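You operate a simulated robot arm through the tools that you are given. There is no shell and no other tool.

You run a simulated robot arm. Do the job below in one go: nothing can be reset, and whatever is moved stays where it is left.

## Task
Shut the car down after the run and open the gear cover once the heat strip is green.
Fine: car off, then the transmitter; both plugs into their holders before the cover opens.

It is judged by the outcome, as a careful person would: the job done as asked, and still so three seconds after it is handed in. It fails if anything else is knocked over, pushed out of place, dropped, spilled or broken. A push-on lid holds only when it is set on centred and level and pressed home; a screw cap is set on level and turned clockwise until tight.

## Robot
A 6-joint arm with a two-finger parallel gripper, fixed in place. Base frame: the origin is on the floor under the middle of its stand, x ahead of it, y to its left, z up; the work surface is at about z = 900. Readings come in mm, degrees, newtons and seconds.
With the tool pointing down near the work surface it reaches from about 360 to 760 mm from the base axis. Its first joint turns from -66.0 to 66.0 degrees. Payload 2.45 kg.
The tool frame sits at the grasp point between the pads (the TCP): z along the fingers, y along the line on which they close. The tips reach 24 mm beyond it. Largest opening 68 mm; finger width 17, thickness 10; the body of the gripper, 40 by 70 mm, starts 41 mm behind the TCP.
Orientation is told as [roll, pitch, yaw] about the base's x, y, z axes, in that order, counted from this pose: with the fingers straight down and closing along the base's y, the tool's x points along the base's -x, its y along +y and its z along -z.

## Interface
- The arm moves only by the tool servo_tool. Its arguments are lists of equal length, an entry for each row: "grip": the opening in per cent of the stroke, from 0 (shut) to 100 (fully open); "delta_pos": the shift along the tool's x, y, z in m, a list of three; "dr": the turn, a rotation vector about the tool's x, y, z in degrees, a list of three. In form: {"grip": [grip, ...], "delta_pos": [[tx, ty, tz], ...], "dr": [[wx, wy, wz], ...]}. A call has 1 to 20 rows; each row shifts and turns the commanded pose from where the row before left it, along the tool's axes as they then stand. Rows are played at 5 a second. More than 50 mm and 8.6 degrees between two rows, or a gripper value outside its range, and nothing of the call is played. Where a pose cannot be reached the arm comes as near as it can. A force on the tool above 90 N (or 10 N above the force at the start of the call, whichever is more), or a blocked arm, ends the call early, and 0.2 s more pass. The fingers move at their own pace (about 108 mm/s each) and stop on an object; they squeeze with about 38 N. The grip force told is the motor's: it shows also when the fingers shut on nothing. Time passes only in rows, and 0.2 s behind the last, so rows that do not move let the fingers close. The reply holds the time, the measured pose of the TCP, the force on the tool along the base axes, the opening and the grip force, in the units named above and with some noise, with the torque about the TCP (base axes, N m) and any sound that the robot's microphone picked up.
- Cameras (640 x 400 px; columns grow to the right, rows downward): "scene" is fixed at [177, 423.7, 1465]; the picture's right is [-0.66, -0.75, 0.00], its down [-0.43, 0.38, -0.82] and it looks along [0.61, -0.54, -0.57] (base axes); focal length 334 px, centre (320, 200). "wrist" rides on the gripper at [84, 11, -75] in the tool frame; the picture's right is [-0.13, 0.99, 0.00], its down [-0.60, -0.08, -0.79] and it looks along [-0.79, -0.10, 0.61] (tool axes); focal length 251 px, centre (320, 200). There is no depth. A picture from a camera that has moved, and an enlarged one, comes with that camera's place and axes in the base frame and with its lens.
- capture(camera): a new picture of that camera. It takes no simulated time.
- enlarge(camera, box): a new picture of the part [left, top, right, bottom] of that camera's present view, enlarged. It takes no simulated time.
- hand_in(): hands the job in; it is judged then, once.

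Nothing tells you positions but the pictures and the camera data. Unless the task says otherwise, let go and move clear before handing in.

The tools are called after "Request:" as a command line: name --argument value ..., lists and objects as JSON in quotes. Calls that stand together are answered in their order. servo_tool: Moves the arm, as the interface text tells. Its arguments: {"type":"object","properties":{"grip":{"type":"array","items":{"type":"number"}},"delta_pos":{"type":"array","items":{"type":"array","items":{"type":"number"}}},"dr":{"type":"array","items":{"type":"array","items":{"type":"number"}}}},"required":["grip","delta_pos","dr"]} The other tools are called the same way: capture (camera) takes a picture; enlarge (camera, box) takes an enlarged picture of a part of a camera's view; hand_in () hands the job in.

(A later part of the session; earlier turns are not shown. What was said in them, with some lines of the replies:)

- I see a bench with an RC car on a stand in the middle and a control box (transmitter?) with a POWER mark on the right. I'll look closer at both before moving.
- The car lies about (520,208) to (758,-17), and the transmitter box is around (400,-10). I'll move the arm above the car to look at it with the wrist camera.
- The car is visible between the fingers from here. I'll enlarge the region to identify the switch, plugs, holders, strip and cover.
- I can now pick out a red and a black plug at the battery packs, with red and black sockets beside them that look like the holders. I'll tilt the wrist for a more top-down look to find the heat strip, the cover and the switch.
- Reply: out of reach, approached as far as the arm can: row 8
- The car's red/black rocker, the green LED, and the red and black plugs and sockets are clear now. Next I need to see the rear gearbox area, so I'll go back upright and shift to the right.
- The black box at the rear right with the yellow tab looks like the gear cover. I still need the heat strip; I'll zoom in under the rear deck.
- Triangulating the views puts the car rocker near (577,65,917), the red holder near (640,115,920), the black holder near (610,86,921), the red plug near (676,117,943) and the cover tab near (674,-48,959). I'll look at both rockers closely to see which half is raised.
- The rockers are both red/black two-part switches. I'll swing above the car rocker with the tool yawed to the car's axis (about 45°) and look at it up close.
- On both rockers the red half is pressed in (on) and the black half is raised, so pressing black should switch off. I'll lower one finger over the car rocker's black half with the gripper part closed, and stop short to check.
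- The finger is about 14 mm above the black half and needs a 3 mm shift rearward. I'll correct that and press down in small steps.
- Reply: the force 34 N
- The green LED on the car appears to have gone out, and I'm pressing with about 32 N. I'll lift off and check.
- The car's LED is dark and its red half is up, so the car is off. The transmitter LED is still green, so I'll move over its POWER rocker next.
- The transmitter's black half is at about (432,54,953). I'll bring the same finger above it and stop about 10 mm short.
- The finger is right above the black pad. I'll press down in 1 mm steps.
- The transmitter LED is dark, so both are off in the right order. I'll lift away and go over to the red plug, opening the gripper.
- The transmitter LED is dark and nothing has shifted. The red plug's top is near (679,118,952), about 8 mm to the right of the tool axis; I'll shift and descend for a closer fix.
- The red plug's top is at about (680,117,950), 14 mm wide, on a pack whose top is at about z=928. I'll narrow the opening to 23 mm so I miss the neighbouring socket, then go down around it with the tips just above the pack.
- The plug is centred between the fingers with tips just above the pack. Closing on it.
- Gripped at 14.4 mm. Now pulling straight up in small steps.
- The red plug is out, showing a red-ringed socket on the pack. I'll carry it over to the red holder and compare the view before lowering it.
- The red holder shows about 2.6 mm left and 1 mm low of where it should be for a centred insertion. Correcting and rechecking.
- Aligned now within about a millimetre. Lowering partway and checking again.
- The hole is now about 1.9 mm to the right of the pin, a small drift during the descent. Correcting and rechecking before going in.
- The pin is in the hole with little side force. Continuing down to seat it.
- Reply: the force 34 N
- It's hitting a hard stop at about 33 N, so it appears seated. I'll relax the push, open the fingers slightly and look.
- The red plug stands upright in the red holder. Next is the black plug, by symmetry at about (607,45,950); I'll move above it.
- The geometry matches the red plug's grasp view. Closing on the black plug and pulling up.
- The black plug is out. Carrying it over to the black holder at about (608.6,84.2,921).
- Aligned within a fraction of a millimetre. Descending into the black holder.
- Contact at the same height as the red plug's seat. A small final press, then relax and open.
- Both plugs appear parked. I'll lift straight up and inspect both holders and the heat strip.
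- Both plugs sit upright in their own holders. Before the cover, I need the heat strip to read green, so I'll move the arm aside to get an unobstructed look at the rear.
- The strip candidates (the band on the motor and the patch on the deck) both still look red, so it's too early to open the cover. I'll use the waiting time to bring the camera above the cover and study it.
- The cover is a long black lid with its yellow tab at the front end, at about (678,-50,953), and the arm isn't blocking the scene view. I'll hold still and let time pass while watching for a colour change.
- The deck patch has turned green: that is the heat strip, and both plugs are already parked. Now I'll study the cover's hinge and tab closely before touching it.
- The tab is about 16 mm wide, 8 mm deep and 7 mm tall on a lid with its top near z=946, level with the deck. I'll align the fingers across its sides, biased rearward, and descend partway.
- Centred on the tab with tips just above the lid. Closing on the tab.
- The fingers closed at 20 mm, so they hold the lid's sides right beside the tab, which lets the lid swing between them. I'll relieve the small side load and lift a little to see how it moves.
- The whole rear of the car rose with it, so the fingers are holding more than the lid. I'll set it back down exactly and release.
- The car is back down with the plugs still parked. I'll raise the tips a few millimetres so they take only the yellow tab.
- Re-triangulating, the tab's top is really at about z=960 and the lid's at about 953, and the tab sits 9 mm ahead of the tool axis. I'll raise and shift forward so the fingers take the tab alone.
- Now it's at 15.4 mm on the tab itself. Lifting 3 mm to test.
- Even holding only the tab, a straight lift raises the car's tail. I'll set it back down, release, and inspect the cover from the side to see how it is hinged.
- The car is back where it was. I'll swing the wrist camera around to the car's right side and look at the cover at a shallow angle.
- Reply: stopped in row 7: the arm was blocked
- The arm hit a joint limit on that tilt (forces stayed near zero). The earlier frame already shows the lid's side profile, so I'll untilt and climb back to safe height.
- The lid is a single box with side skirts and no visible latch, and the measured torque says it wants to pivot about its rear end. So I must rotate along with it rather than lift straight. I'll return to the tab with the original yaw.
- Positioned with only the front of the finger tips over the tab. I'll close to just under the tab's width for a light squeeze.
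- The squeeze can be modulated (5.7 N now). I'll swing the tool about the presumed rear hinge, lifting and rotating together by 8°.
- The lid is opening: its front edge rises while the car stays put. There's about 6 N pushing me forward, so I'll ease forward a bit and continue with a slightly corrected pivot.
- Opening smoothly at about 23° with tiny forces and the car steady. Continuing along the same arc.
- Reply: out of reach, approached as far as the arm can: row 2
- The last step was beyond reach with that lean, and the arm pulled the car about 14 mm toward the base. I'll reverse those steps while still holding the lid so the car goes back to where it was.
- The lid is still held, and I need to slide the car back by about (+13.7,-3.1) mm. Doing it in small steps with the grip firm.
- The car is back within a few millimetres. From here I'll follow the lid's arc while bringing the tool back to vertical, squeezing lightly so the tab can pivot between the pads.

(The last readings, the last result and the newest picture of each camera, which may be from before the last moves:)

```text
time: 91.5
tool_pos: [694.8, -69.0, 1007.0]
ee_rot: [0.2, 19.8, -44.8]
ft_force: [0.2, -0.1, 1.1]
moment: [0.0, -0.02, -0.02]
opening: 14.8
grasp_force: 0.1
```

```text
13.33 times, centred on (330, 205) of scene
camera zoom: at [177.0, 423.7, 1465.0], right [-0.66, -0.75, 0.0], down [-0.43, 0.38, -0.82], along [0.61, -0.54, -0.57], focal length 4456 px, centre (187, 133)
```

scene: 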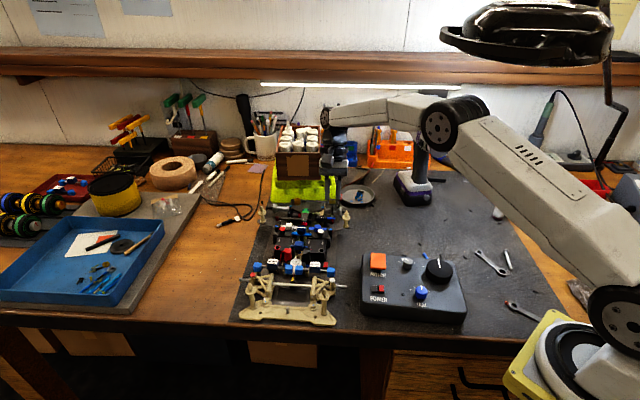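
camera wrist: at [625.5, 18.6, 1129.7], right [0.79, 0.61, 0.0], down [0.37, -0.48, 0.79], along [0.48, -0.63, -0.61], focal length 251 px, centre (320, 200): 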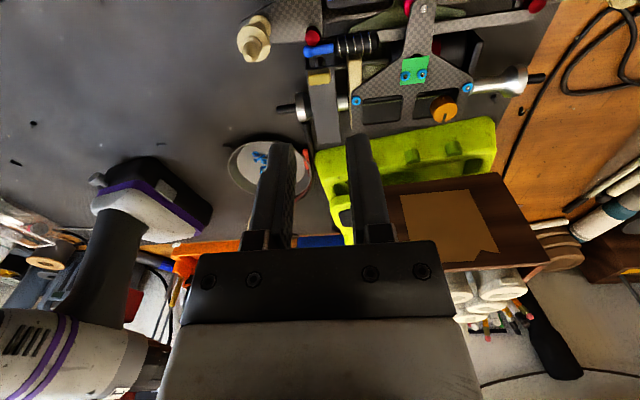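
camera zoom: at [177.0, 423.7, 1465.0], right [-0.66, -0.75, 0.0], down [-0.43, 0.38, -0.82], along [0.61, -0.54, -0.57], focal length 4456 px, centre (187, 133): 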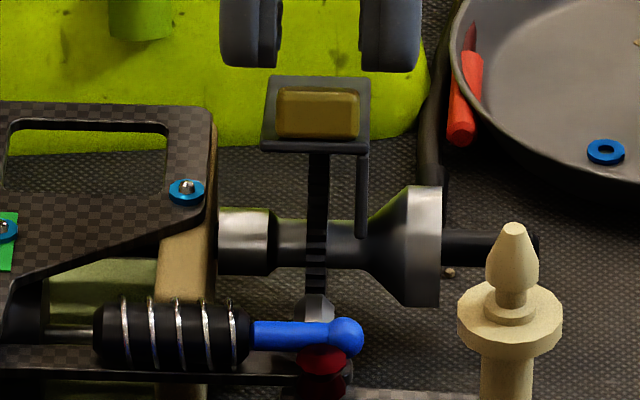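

The light grip slipped off, but the lid stays open on its own at about 25°, so its hinge has friction. That's useful: I can now push it further open from the front edge with closed fingers. First I'll clear away upward and square the tool.

Request:
servo_tool --grip '[25, 25, 25, 25, 25, 0, 0, 0]' --delta_pos '[[0.0068, 0, -0.0188], [0.0068, 0, -0.0188], [0, 0, 0], [0, 0, 0], [0, 0, 0], [0.0422, 0.0026, 0], [0, 0, 0], [0, 0, 0]]' --dr '[[0, 0, 0], [0, 0, 0], [0, -6.6, 0], [0, -6.6, 0], [0, -6.6, 0], [0, 0, 0], [0, 0, 0], [0, 0, 0]]'

Request:
enlarge --camera "scene" --box '[300, 180, 360, 230]'

Request:
enlarge --camera "wrist" --box '[220, 40, 420, 180]'

```text
time: 93.3
tool_pos: [667.0, -37.2, 1047.8]
ee_rot: [0.0, 0.2, -44.8]
ft_force: [-0.1, -0.1, 1.0]
moment: [0.01, 0.01, -0.02]
opening: 0.0
grasp_force: 23.8
```

```text
8.00 times, centred on (330, 205) of scene
camera zoom: at [177.0, 423.7, 1465.0], right [-0.66, -0.75, 0.0], down [-0.43, 0.38, -0.82], along [0.61, -0.54, -0.57], focal length 2674 px, centre (240, 160)
```

zoom: 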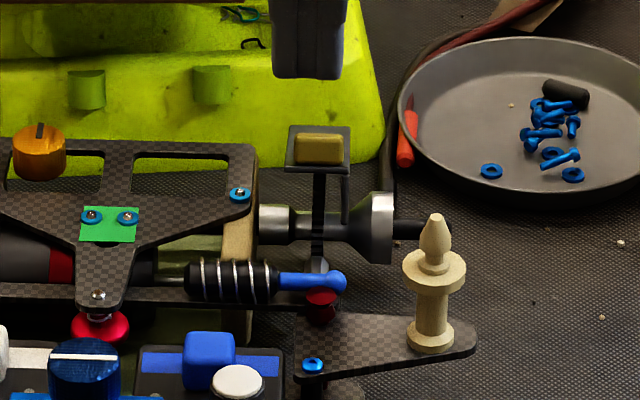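

```text
2.86 times, centred on (320, 110) of wrist
camera zoom: at [615.3, 29.4, 1123.5], right [0.79, 0.61, 0.0], down [0.37, -0.48, 0.79], along [0.48, -0.63, -0.61], focal length 718 px, centre (320, 457)
```

zoom: 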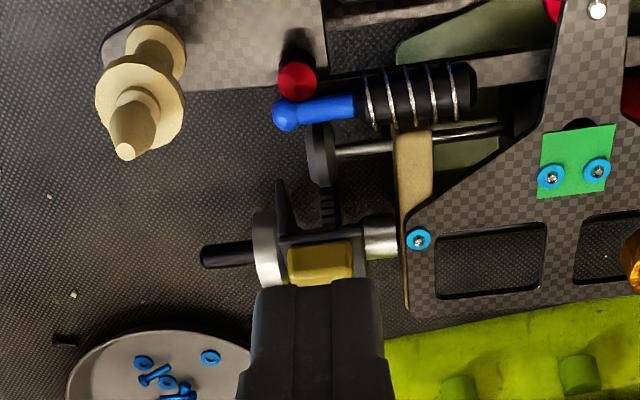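

The lid rests with its lip at about (678,-51,980). I'll shift the closed fingers slightly inward (clear of the lid's side skirt) and lower them in front of the lip.

Request:
servo_tool --grip '[0, 0, 0, 0, 0]' --delta_pos '[[0.002, 0.003, 0], [0, 0, 0.02], [0, 0, 0.02], [0, 0, 0.016], [0, 0, 0]]' --dr '[[0, 0, 0], [0, 0, 0], [0, 0, 0], [0, 0, 0], [0, 0, 0]]'

Request:
enlarge --camera "scene" --box '[310, 185, 350, 215]'

Request:
enlarge --camera "wrist" --box '[220, 60, 420, 200]'

```text
time: 94.5
tool_pos: [670.0, -36.5, 990.7]
ee_rot: [-0.1, 0.1, -44.8]
ft_force: [-0.2, 0.2, 0.7]
moment: [0.0, 0.01, -0.03]
opening: 0.0
grasp_force: 23.5
```

```text
13.33 times, centred on (330, 200) of scene
camera zoom: at [177.0, 423.7, 1465.0], right [-0.66, -0.75, 0.0], down [-0.43, 0.38, -0.82], along [0.61, -0.54, -0.57], focal length 4456 px, centre (187, 200)
```

zoom: 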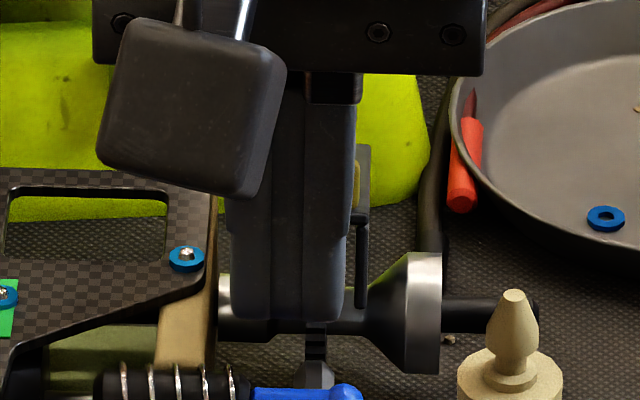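

```text
2.86 times, centred on (320, 130) of wrist
camera zoom: at [617.1, 29.7, 1065.9], right [0.79, 0.61, 0.0], down [0.37, -0.48, 0.79], along [0.48, -0.63, -0.61], focal length 718 px, centre (320, 400)
```

zoom: 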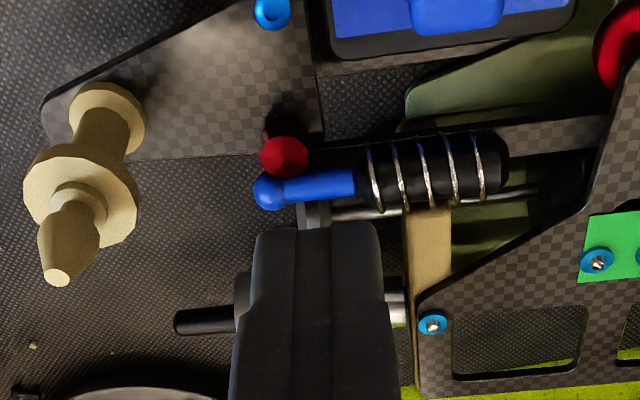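

The fingers sit in front of the lip, inside the skirt, touching nothing. Now pushing the lip rearward and slightly up in small steps.

Request:
servo_tool --grip '[0, 0, 0, 0, 0, 0]' --delta_pos '[[-0.004, 0, 0], [-0.004, 0, 0], [-0.004, 0, -0.002], [-0.004, 0, -0.003], [-0.004, 0, -0.003], [0, 0, 0]]' --dr '[[0, 0, 0], [0, 0, 0], [0, 0, 0], [0, 0, 0], [0, 0, 0], [0, 0, 0]]'

Request:
enlarge --camera "scene" --box '[310, 185, 350, 215]'

Request:
enlarge --camera "wrist" --box '[220, 60, 420, 200]'

```text
time: 95.9
tool_pos: [682.6, -49.2, 998.9]
ee_rot: [0.1, 0.1, -44.9]
ft_force: [-0.1, 0.1, -0.7]
moment: [0.02, -0.02, -0.02]
opening: 0.0
grasp_force: 23.4
```

```text
13.33 times, centred on (330, 200) of scene
camera zoom: at [177.0, 423.7, 1465.0], right [-0.66, -0.75, 0.0], down [-0.43, 0.38, -0.82], along [0.61, -0.54, -0.57], focal length 4456 px, centre (187, 200)
```

zoom: 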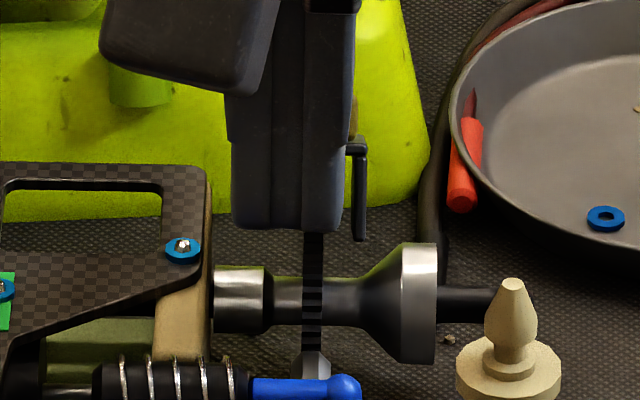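

```text
2.86 times, centred on (320, 130) of wrist
camera zoom: at [630.8, 17.3, 1073.3], right [0.79, 0.61, 0.0], down [0.37, -0.48, 0.79], along [0.48, -0.63, -0.61], focal length 718 px, centre (320, 400)
```

zoom: 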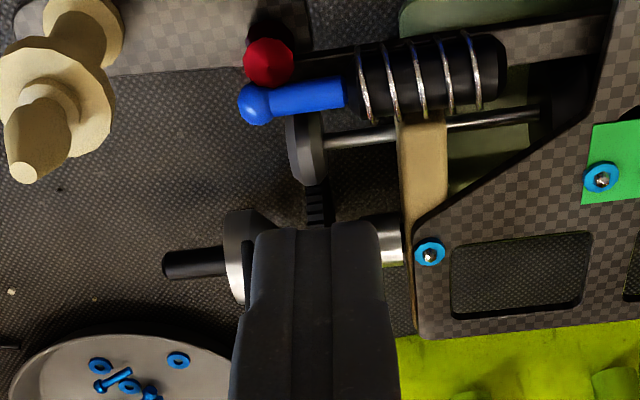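

The lid is swinging further open with negligible force. Continuing.

Request:
servo_tool --grip '[0, 0, 0, 0, 0]' --delta_pos '[[-0.005, 0, -0.003], [-0.005, 0, -0.003], [-0.005, 0, -0.003], [-0.005, 0, -0.003], [0, 0, 0]]' --dr '[[0, 0, 0], [0, 0, 0], [0, 0, 0], [0, 0, 0], [0, 0, 0]]'

Request:
enlarge --camera "scene" --box '[310, 185, 350, 215]'

Request:
enlarge --camera "wrist" --box '[220, 60, 420, 200]'

```text
time: 97.1
tool_pos: [696.7, -61.2, 1010.3]
ee_rot: [0.0, 0.2, -44.8]
ft_force: [0.1, -0.9, -0.4]
moment: [-0.04, 0.0, -0.04]
opening: 0.0
grasp_force: 23.8
```

```text
13.33 times, centred on (330, 200) of scene
camera zoom: at [177.0, 423.7, 1465.0], right [-0.66, -0.75, 0.0], down [-0.43, 0.38, -0.82], along [0.61, -0.54, -0.57], focal length 4456 px, centre (187, 200)
```

zoom: 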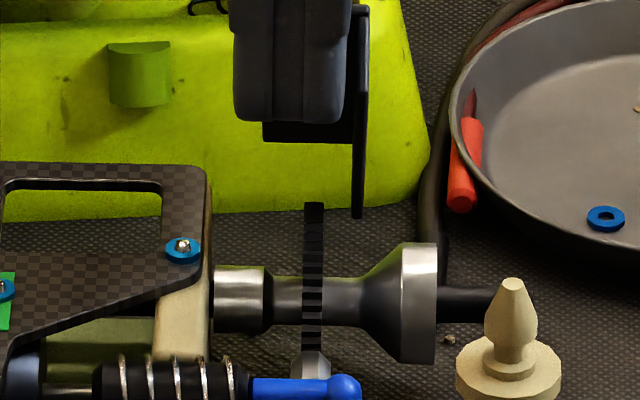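

```text
2.86 times, centred on (320, 130) of wrist
camera zoom: at [644.5, 4.6, 1085.5], right [0.79, 0.61, 0.0], down [0.37, -0.48, 0.79], along [0.48, -0.63, -0.61], focal length 718 px, centre (320, 400)
```

zoom: 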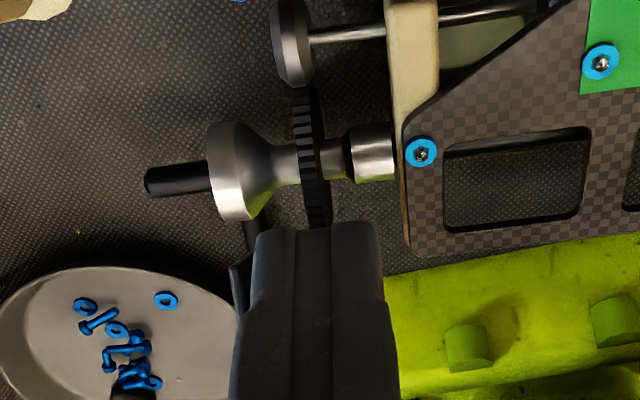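

Request:
servo_tool --grip '[0, 0, 0, 0, 0]' --delta_pos '[[-0.005, 0, -0.002], [-0.005, 0, -0.002], [-0.005, 0, -0.002], [-0.005, 0, -0.001], [0, 0, 0]]' --dr '[[0, 0, 0], [0, 0, 0], [0, 0, 0], [0, 0, 0], [0, 0, 0]]'

Request:
enlarge --camera "scene" --box '[300, 175, 350, 215]'

Request:
enlarge --camera "wrist" --box '[220, 60, 420, 200]'

```text
time: 98.3
tool_pos: [709.5, -76.1, 1017.9]
ee_rot: [0.0, 0.3, -44.8]
ft_force: [-0.6, 0.2, -1.2]
moment: [-0.02, -0.01, 0.01]
opening: 0.0
grasp_force: 23.9
```

```text
10.00 times, centred on (325, 195) of scene
camera zoom: at [177.0, 423.7, 1465.0], right [-0.66, -0.75, 0.0], down [-0.43, 0.38, -0.82], along [0.61, -0.54, -0.57], focal length 3342 px, centre (270, 250)
```

zoom: 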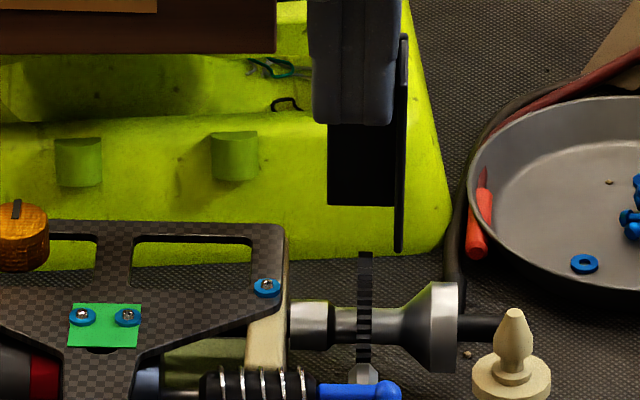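

```text
2.86 times, centred on (320, 130) of wrist
camera zoom: at [658.0, -9.8, 1092.9], right [0.79, 0.61, 0.0], down [0.37, -0.48, 0.79], along [0.48, -0.63, -0.61], focal length 718 px, centre (320, 400)
```

zoom: 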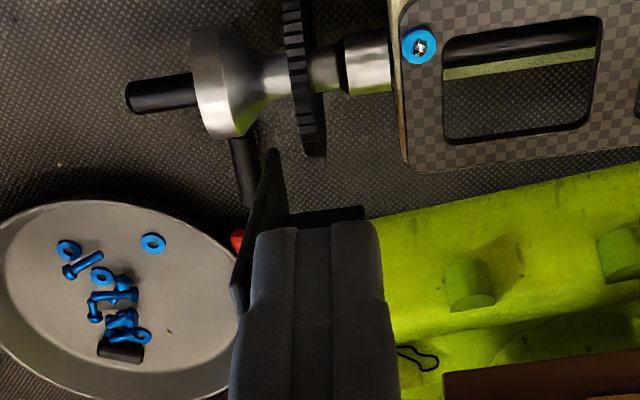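

The lid stands at about 75°. I'll nudge it a bit further to be safely open, then back away and see that it stays.

Request:
servo_tool --grip '[0, 0, 0, 0]' --delta_pos '[[-0.004, 0, -0.001], [-0.004, 0, 0], [-0.002, 0, 0], [0, 0, 0]]' --dr '[[0, 0, 0], [0, 0, 0], [0, 0, 0], [0, 0, 0]]'

Request:
enlarge --camera "scene" --box '[300, 175, 350, 215]'

Request:
servo_tool --grip '[0, 0, 0, 0, 0]' --delta_pos '[[0.01, 0, 0], [0.02, 0, 0], [0.03, 0, -0.01], [0.02, 0, -0.03], [0, 0, -0.02]]' --dr '[[0, 0, 0], [0, 0, 0], [0, 0, 0], [0, 0, 0], [0, 0, 0]]'

Request:
enlarge --camera "scene" --box '[290, 165, 350, 215]'

Request:
capture --camera "wrist"

```text
time: 99.3
tool_pos: [716.2, -83.7, 1019.9]
ee_rot: [0.0, 0.2, -44.8]
ft_force: [-0.3, -0.5, 0.2]
moment: [0.04, 0.01, -0.03]
opening: 0.1
grasp_force: 23.9
```

```text
10.00 times, centred on (325, 195) of scene
camera zoom: at [177.0, 423.7, 1465.0], right [-0.66, -0.75, 0.0], down [-0.43, 0.38, -0.82], along [0.61, -0.54, -0.57], focal length 3342 px, centre (270, 250)
```

zoom: 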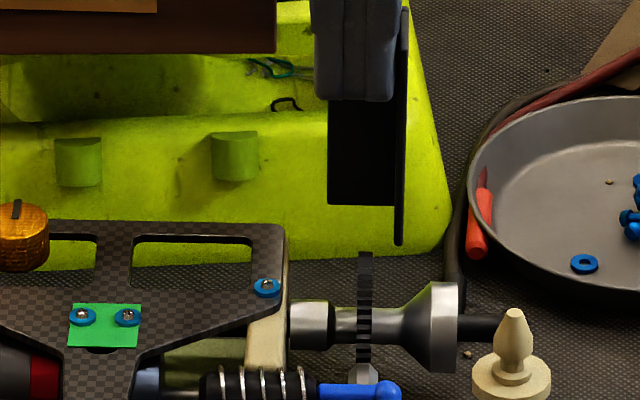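

```text
time: 100.5
tool_pos: [661.1, -29.0, 1079.0]
ee_rot: [0.0, 0.3, -44.9]
ft_force: [-0.5, -0.3, 0.6]
moment: [-0.02, -0.02, -0.01]
opening: 0.0
grasp_force: 23.6
```

```text
8.00 times, centred on (320, 190) of scene
camera zoom: at [177.0, 423.7, 1465.0], right [-0.66, -0.75, 0.0], down [-0.43, 0.38, -0.82], along [0.61, -0.54, -0.57], focal length 2674 px, centre (320, 280)
```

zoom: 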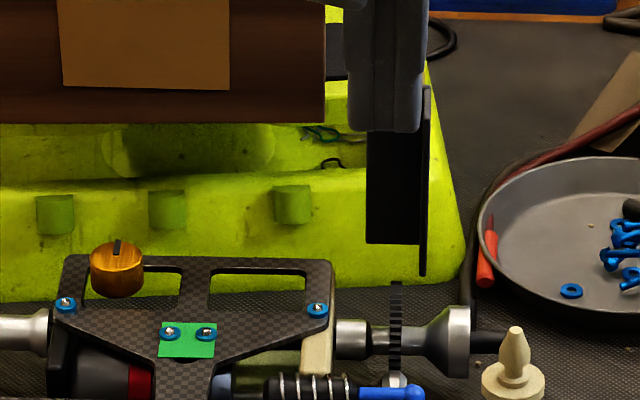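

```text
taken
camera wrist: at [608.7, 37.3, 1153.5], right [0.79, 0.61, 0.0], down [0.37, -0.48, 0.79], along [0.48, -0.63, -0.61], focal length 251 px, centre (320, 200)
```

wrist: 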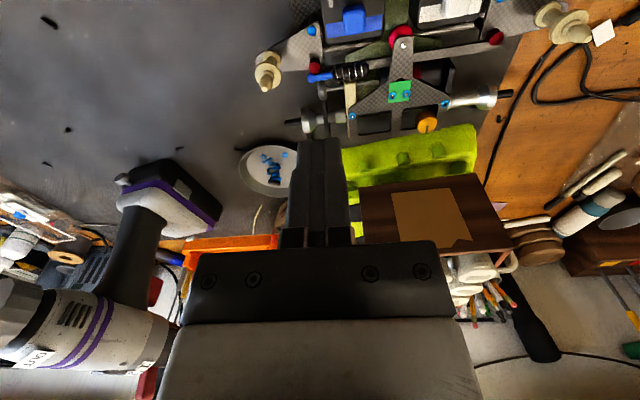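

The lid holds upright on its own. Now I'll move the arm well clear and check the whole scene.

Request:
servo_tool --grip '[0, 0, 0, 50, 50, 50, 50, 50]' --delta_pos '[[0.0, 0, -0.04], [0.0, 0, -0.04], [0.02, -0.04, -0.02], [0.02, -0.04, -0.02], [0.02, -0.04, 0], [0.01, -0.04, 0], [0, 0, 0], [0, 0, 0]]' --dr '[[0, 0, 0], [0, 0, 0], [0, 0, 0], [0, 0, 0], [0, 0, 0], [0, 0, 0], [0, 0, 0], [0, 0, 0]]'

Request:
capture --camera "scene"

Request:
enlarge --camera "scene" --box '[220, 180, 380, 330]'

Request:
enlarge --camera "scene" --box '[255, 220, 345, 280]'

Request:
enlarge --camera "scene" --box '[280, 170, 360, 230]'

```text
time: 102.3
tool_pos: [496.3, -90.7, 1197.3]
ee_rot: [0.0, 0.2, -44.9]
ft_force: [-0.2, -0.1, 0.8]
moment: [0.01, 0.0, -0.01]
opening: 33.9
grasp_force: 0.1
```

```text
taken
```

scene: 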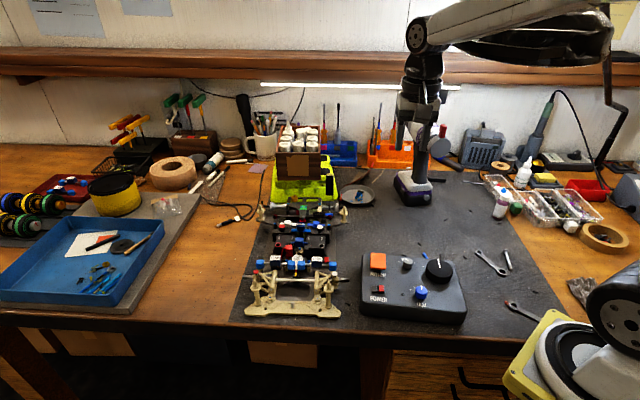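

```text
2.67 times, centred on (300, 255) of scene
camera zoom: at [177.0, 423.7, 1465.0], right [-0.66, -0.75, 0.0], down [-0.43, 0.38, -0.82], along [0.61, -0.54, -0.57], focal length 891 px, centre (373, 53)
```

zoom: 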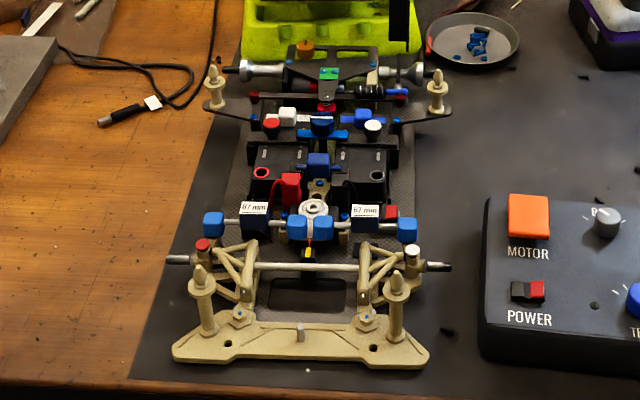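

```text
6.67 times, centred on (300, 250) of scene
camera zoom: at [177.0, 423.7, 1465.0], right [-0.66, -0.75, 0.0], down [-0.43, 0.38, -0.82], along [0.61, -0.54, -0.57], focal length 2228 px, centre (453, -133)
```

zoom: 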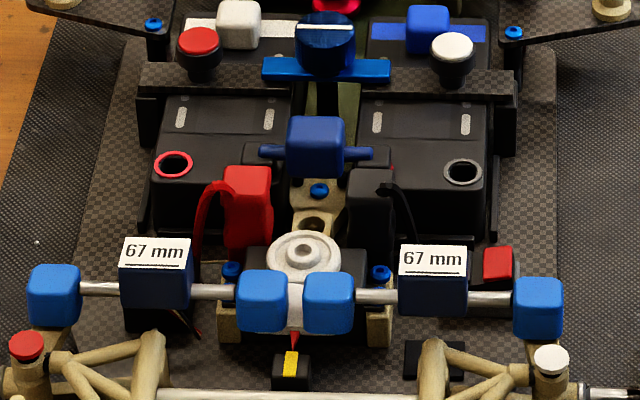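

```text
6.67 times, centred on (320, 200) of scene
camera zoom: at [177.0, 423.7, 1465.0], right [-0.66, -0.75, 0.0], down [-0.43, 0.38, -0.82], along [0.61, -0.54, -0.57], focal length 2228 px, centre (320, 200)
```

zoom: 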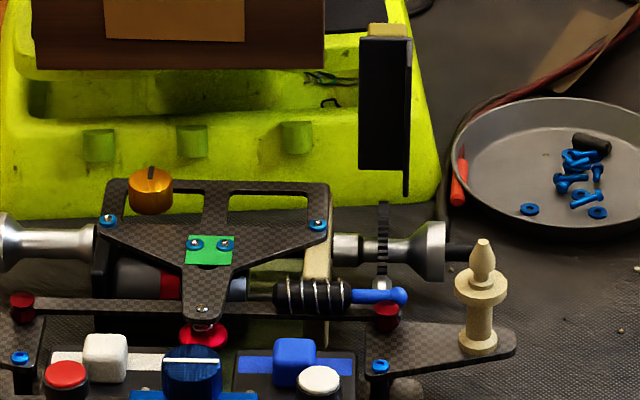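

The lid stands open by itself, the strip is green, and both plugs are in their holders. I'll zoom in on the plugs and both LEDs, and let a few seconds pass to check that everything holds.

Request:
servo_tool --grip '[50, 50, 50, 50, 50, 50, 50, 50, 50, 50, 50, 50, 50, 50, 50, 50, 50, 50, 50, 50]' --delta_pos '[[0, 0, 0], [0, 0, 0], [0, 0, 0], [0, 0, 0], [0, 0, 0], [0, 0, 0], [0, 0, 0], [0, 0, 0], [0, 0, 0], [0, 0, 0], [0, 0, 0], [0, 0, 0], [0, 0, 0], [0, 0, 0], [0, 0, 0], [0, 0, 0], [0, 0, 0], [0, 0, 0], [0, 0, 0], [0, 0, 0]]' --dr '[[0, 0, 0], [0, 0, 0], [0, 0, 0], [0, 0, 0], [0, 0, 0], [0, 0, 0], [0, 0, 0], [0, 0, 0], [0, 0, 0], [0, 0, 0], [0, 0, 0], [0, 0, 0], [0, 0, 0], [0, 0, 0], [0, 0, 0], [0, 0, 0], [0, 0, 0], [0, 0, 0], [0, 0, 0], [0, 0, 0]]'

Request:
enlarge --camera "scene" --box '[275, 235, 325, 265]'

Request:
enlarge --camera "scene" --box '[280, 170, 360, 230]'

Request:
enlarge --camera "scene" --box '[340, 230, 500, 330]'

Request:
capture --camera "wrist"

```text
time: 106.5
tool_pos: [497.0, -90.2, 1197.8]
ee_rot: [0.0, 0.2, -44.9]
ft_force: [-0.2, 0.3, 0.8]
moment: [0.0, 0.01, -0.01]
opening: 34.1
grasp_force: 0.1
```

```text
12.80 times, centred on (300, 250) of scene
camera zoom: at [177.0, 423.7, 1465.0], right [-0.66, -0.75, 0.0], down [-0.43, 0.38, -0.82], along [0.61, -0.54, -0.57], focal length 4278 px, centre (576, -440)
```

zoom: 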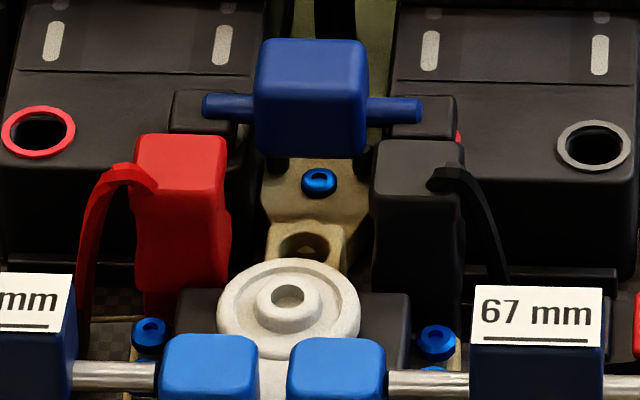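

```text
6.67 times, centred on (320, 200) of scene
camera zoom: at [177.0, 423.7, 1465.0], right [-0.66, -0.75, 0.0], down [-0.43, 0.38, -0.82], along [0.61, -0.54, -0.57], focal length 2228 px, centre (320, 200)
```

zoom: 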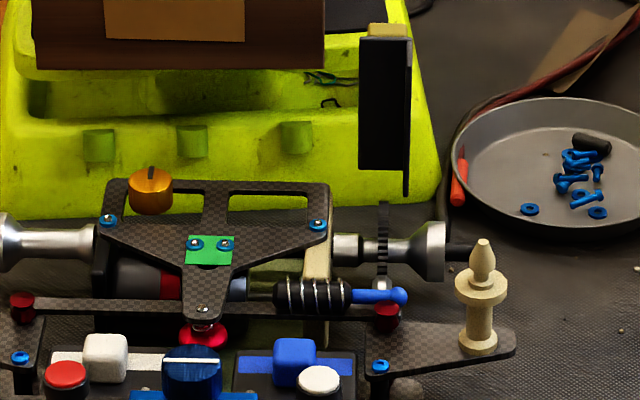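

```text
4.00 times, centred on (420, 280) of scene
camera zoom: at [177.0, 423.7, 1465.0], right [-0.66, -0.75, 0.0], down [-0.43, 0.38, -0.82], along [0.61, -0.54, -0.57], focal length 1337 px, centre (-80, -120)
```

zoom: 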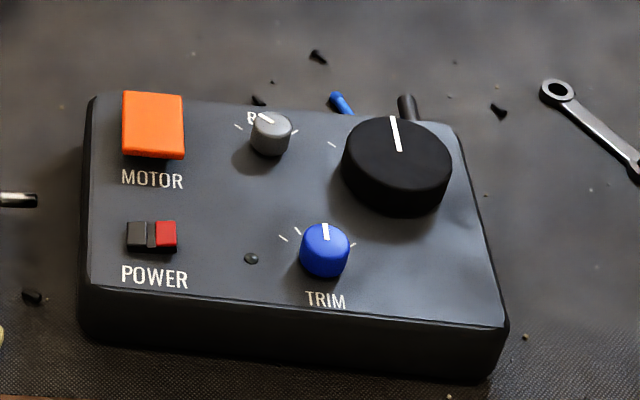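

```text
taken
camera wrist: at [445.8, -24.2, 1272.5], right [0.79, 0.61, 0.0], down [0.37, -0.48, 0.79], along [0.48, -0.63, -0.61], focal length 251 px, centre (320, 200)
```

wrist: 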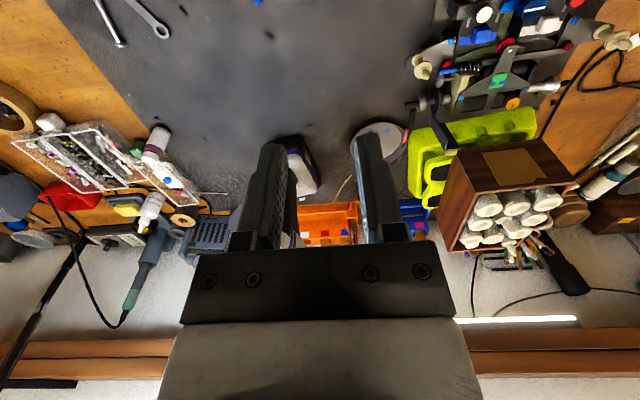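

After a four-second wait nothing has changed. The car and transmitter are off, both plugs sit upright in their holders, the heat strip is green, the lid stands open unaided and the arm is clear. The car has slid several millimetres from where it started. Nudging it back could disturb the plugs or the lid, so I'm leaving it there and handing in.

Request:
hand_in

```text
The job is handed in.
```

The car is shut down and the gear cover is open, but the car has slid out of place by roughly 8 mm and turned 1–2°.

- **Power:** I switched the car off first, then the transmitter. Both LEDs are dark.
- **Plugs:** The red plug is in the red holder and the black plug in the black holder. Both were parked before I touched the cover.
- **Heat strip:** I waited until the patch on the rear deck turned from red to green before touching the cover.
- **Gear cover:** It stands open at about 85° and stayed there, unsupported, through a four-second check. The arm is clear.

**What moved the car:**
- **First cover attempts:** Two straight lifts on the cover raised the car's tail a few millimetres. I set it back down both times.
- **Arm reach:** While I was swinging the cover open, the arm ran out of reach and dragged the car about 14 mm. I slid it most of the way back.
- **Left where it is:** I did not nudge it the rest of the way, because that could have disturbed the plugs or the open cover.

Nothing else appears to have been moved or knocked over.
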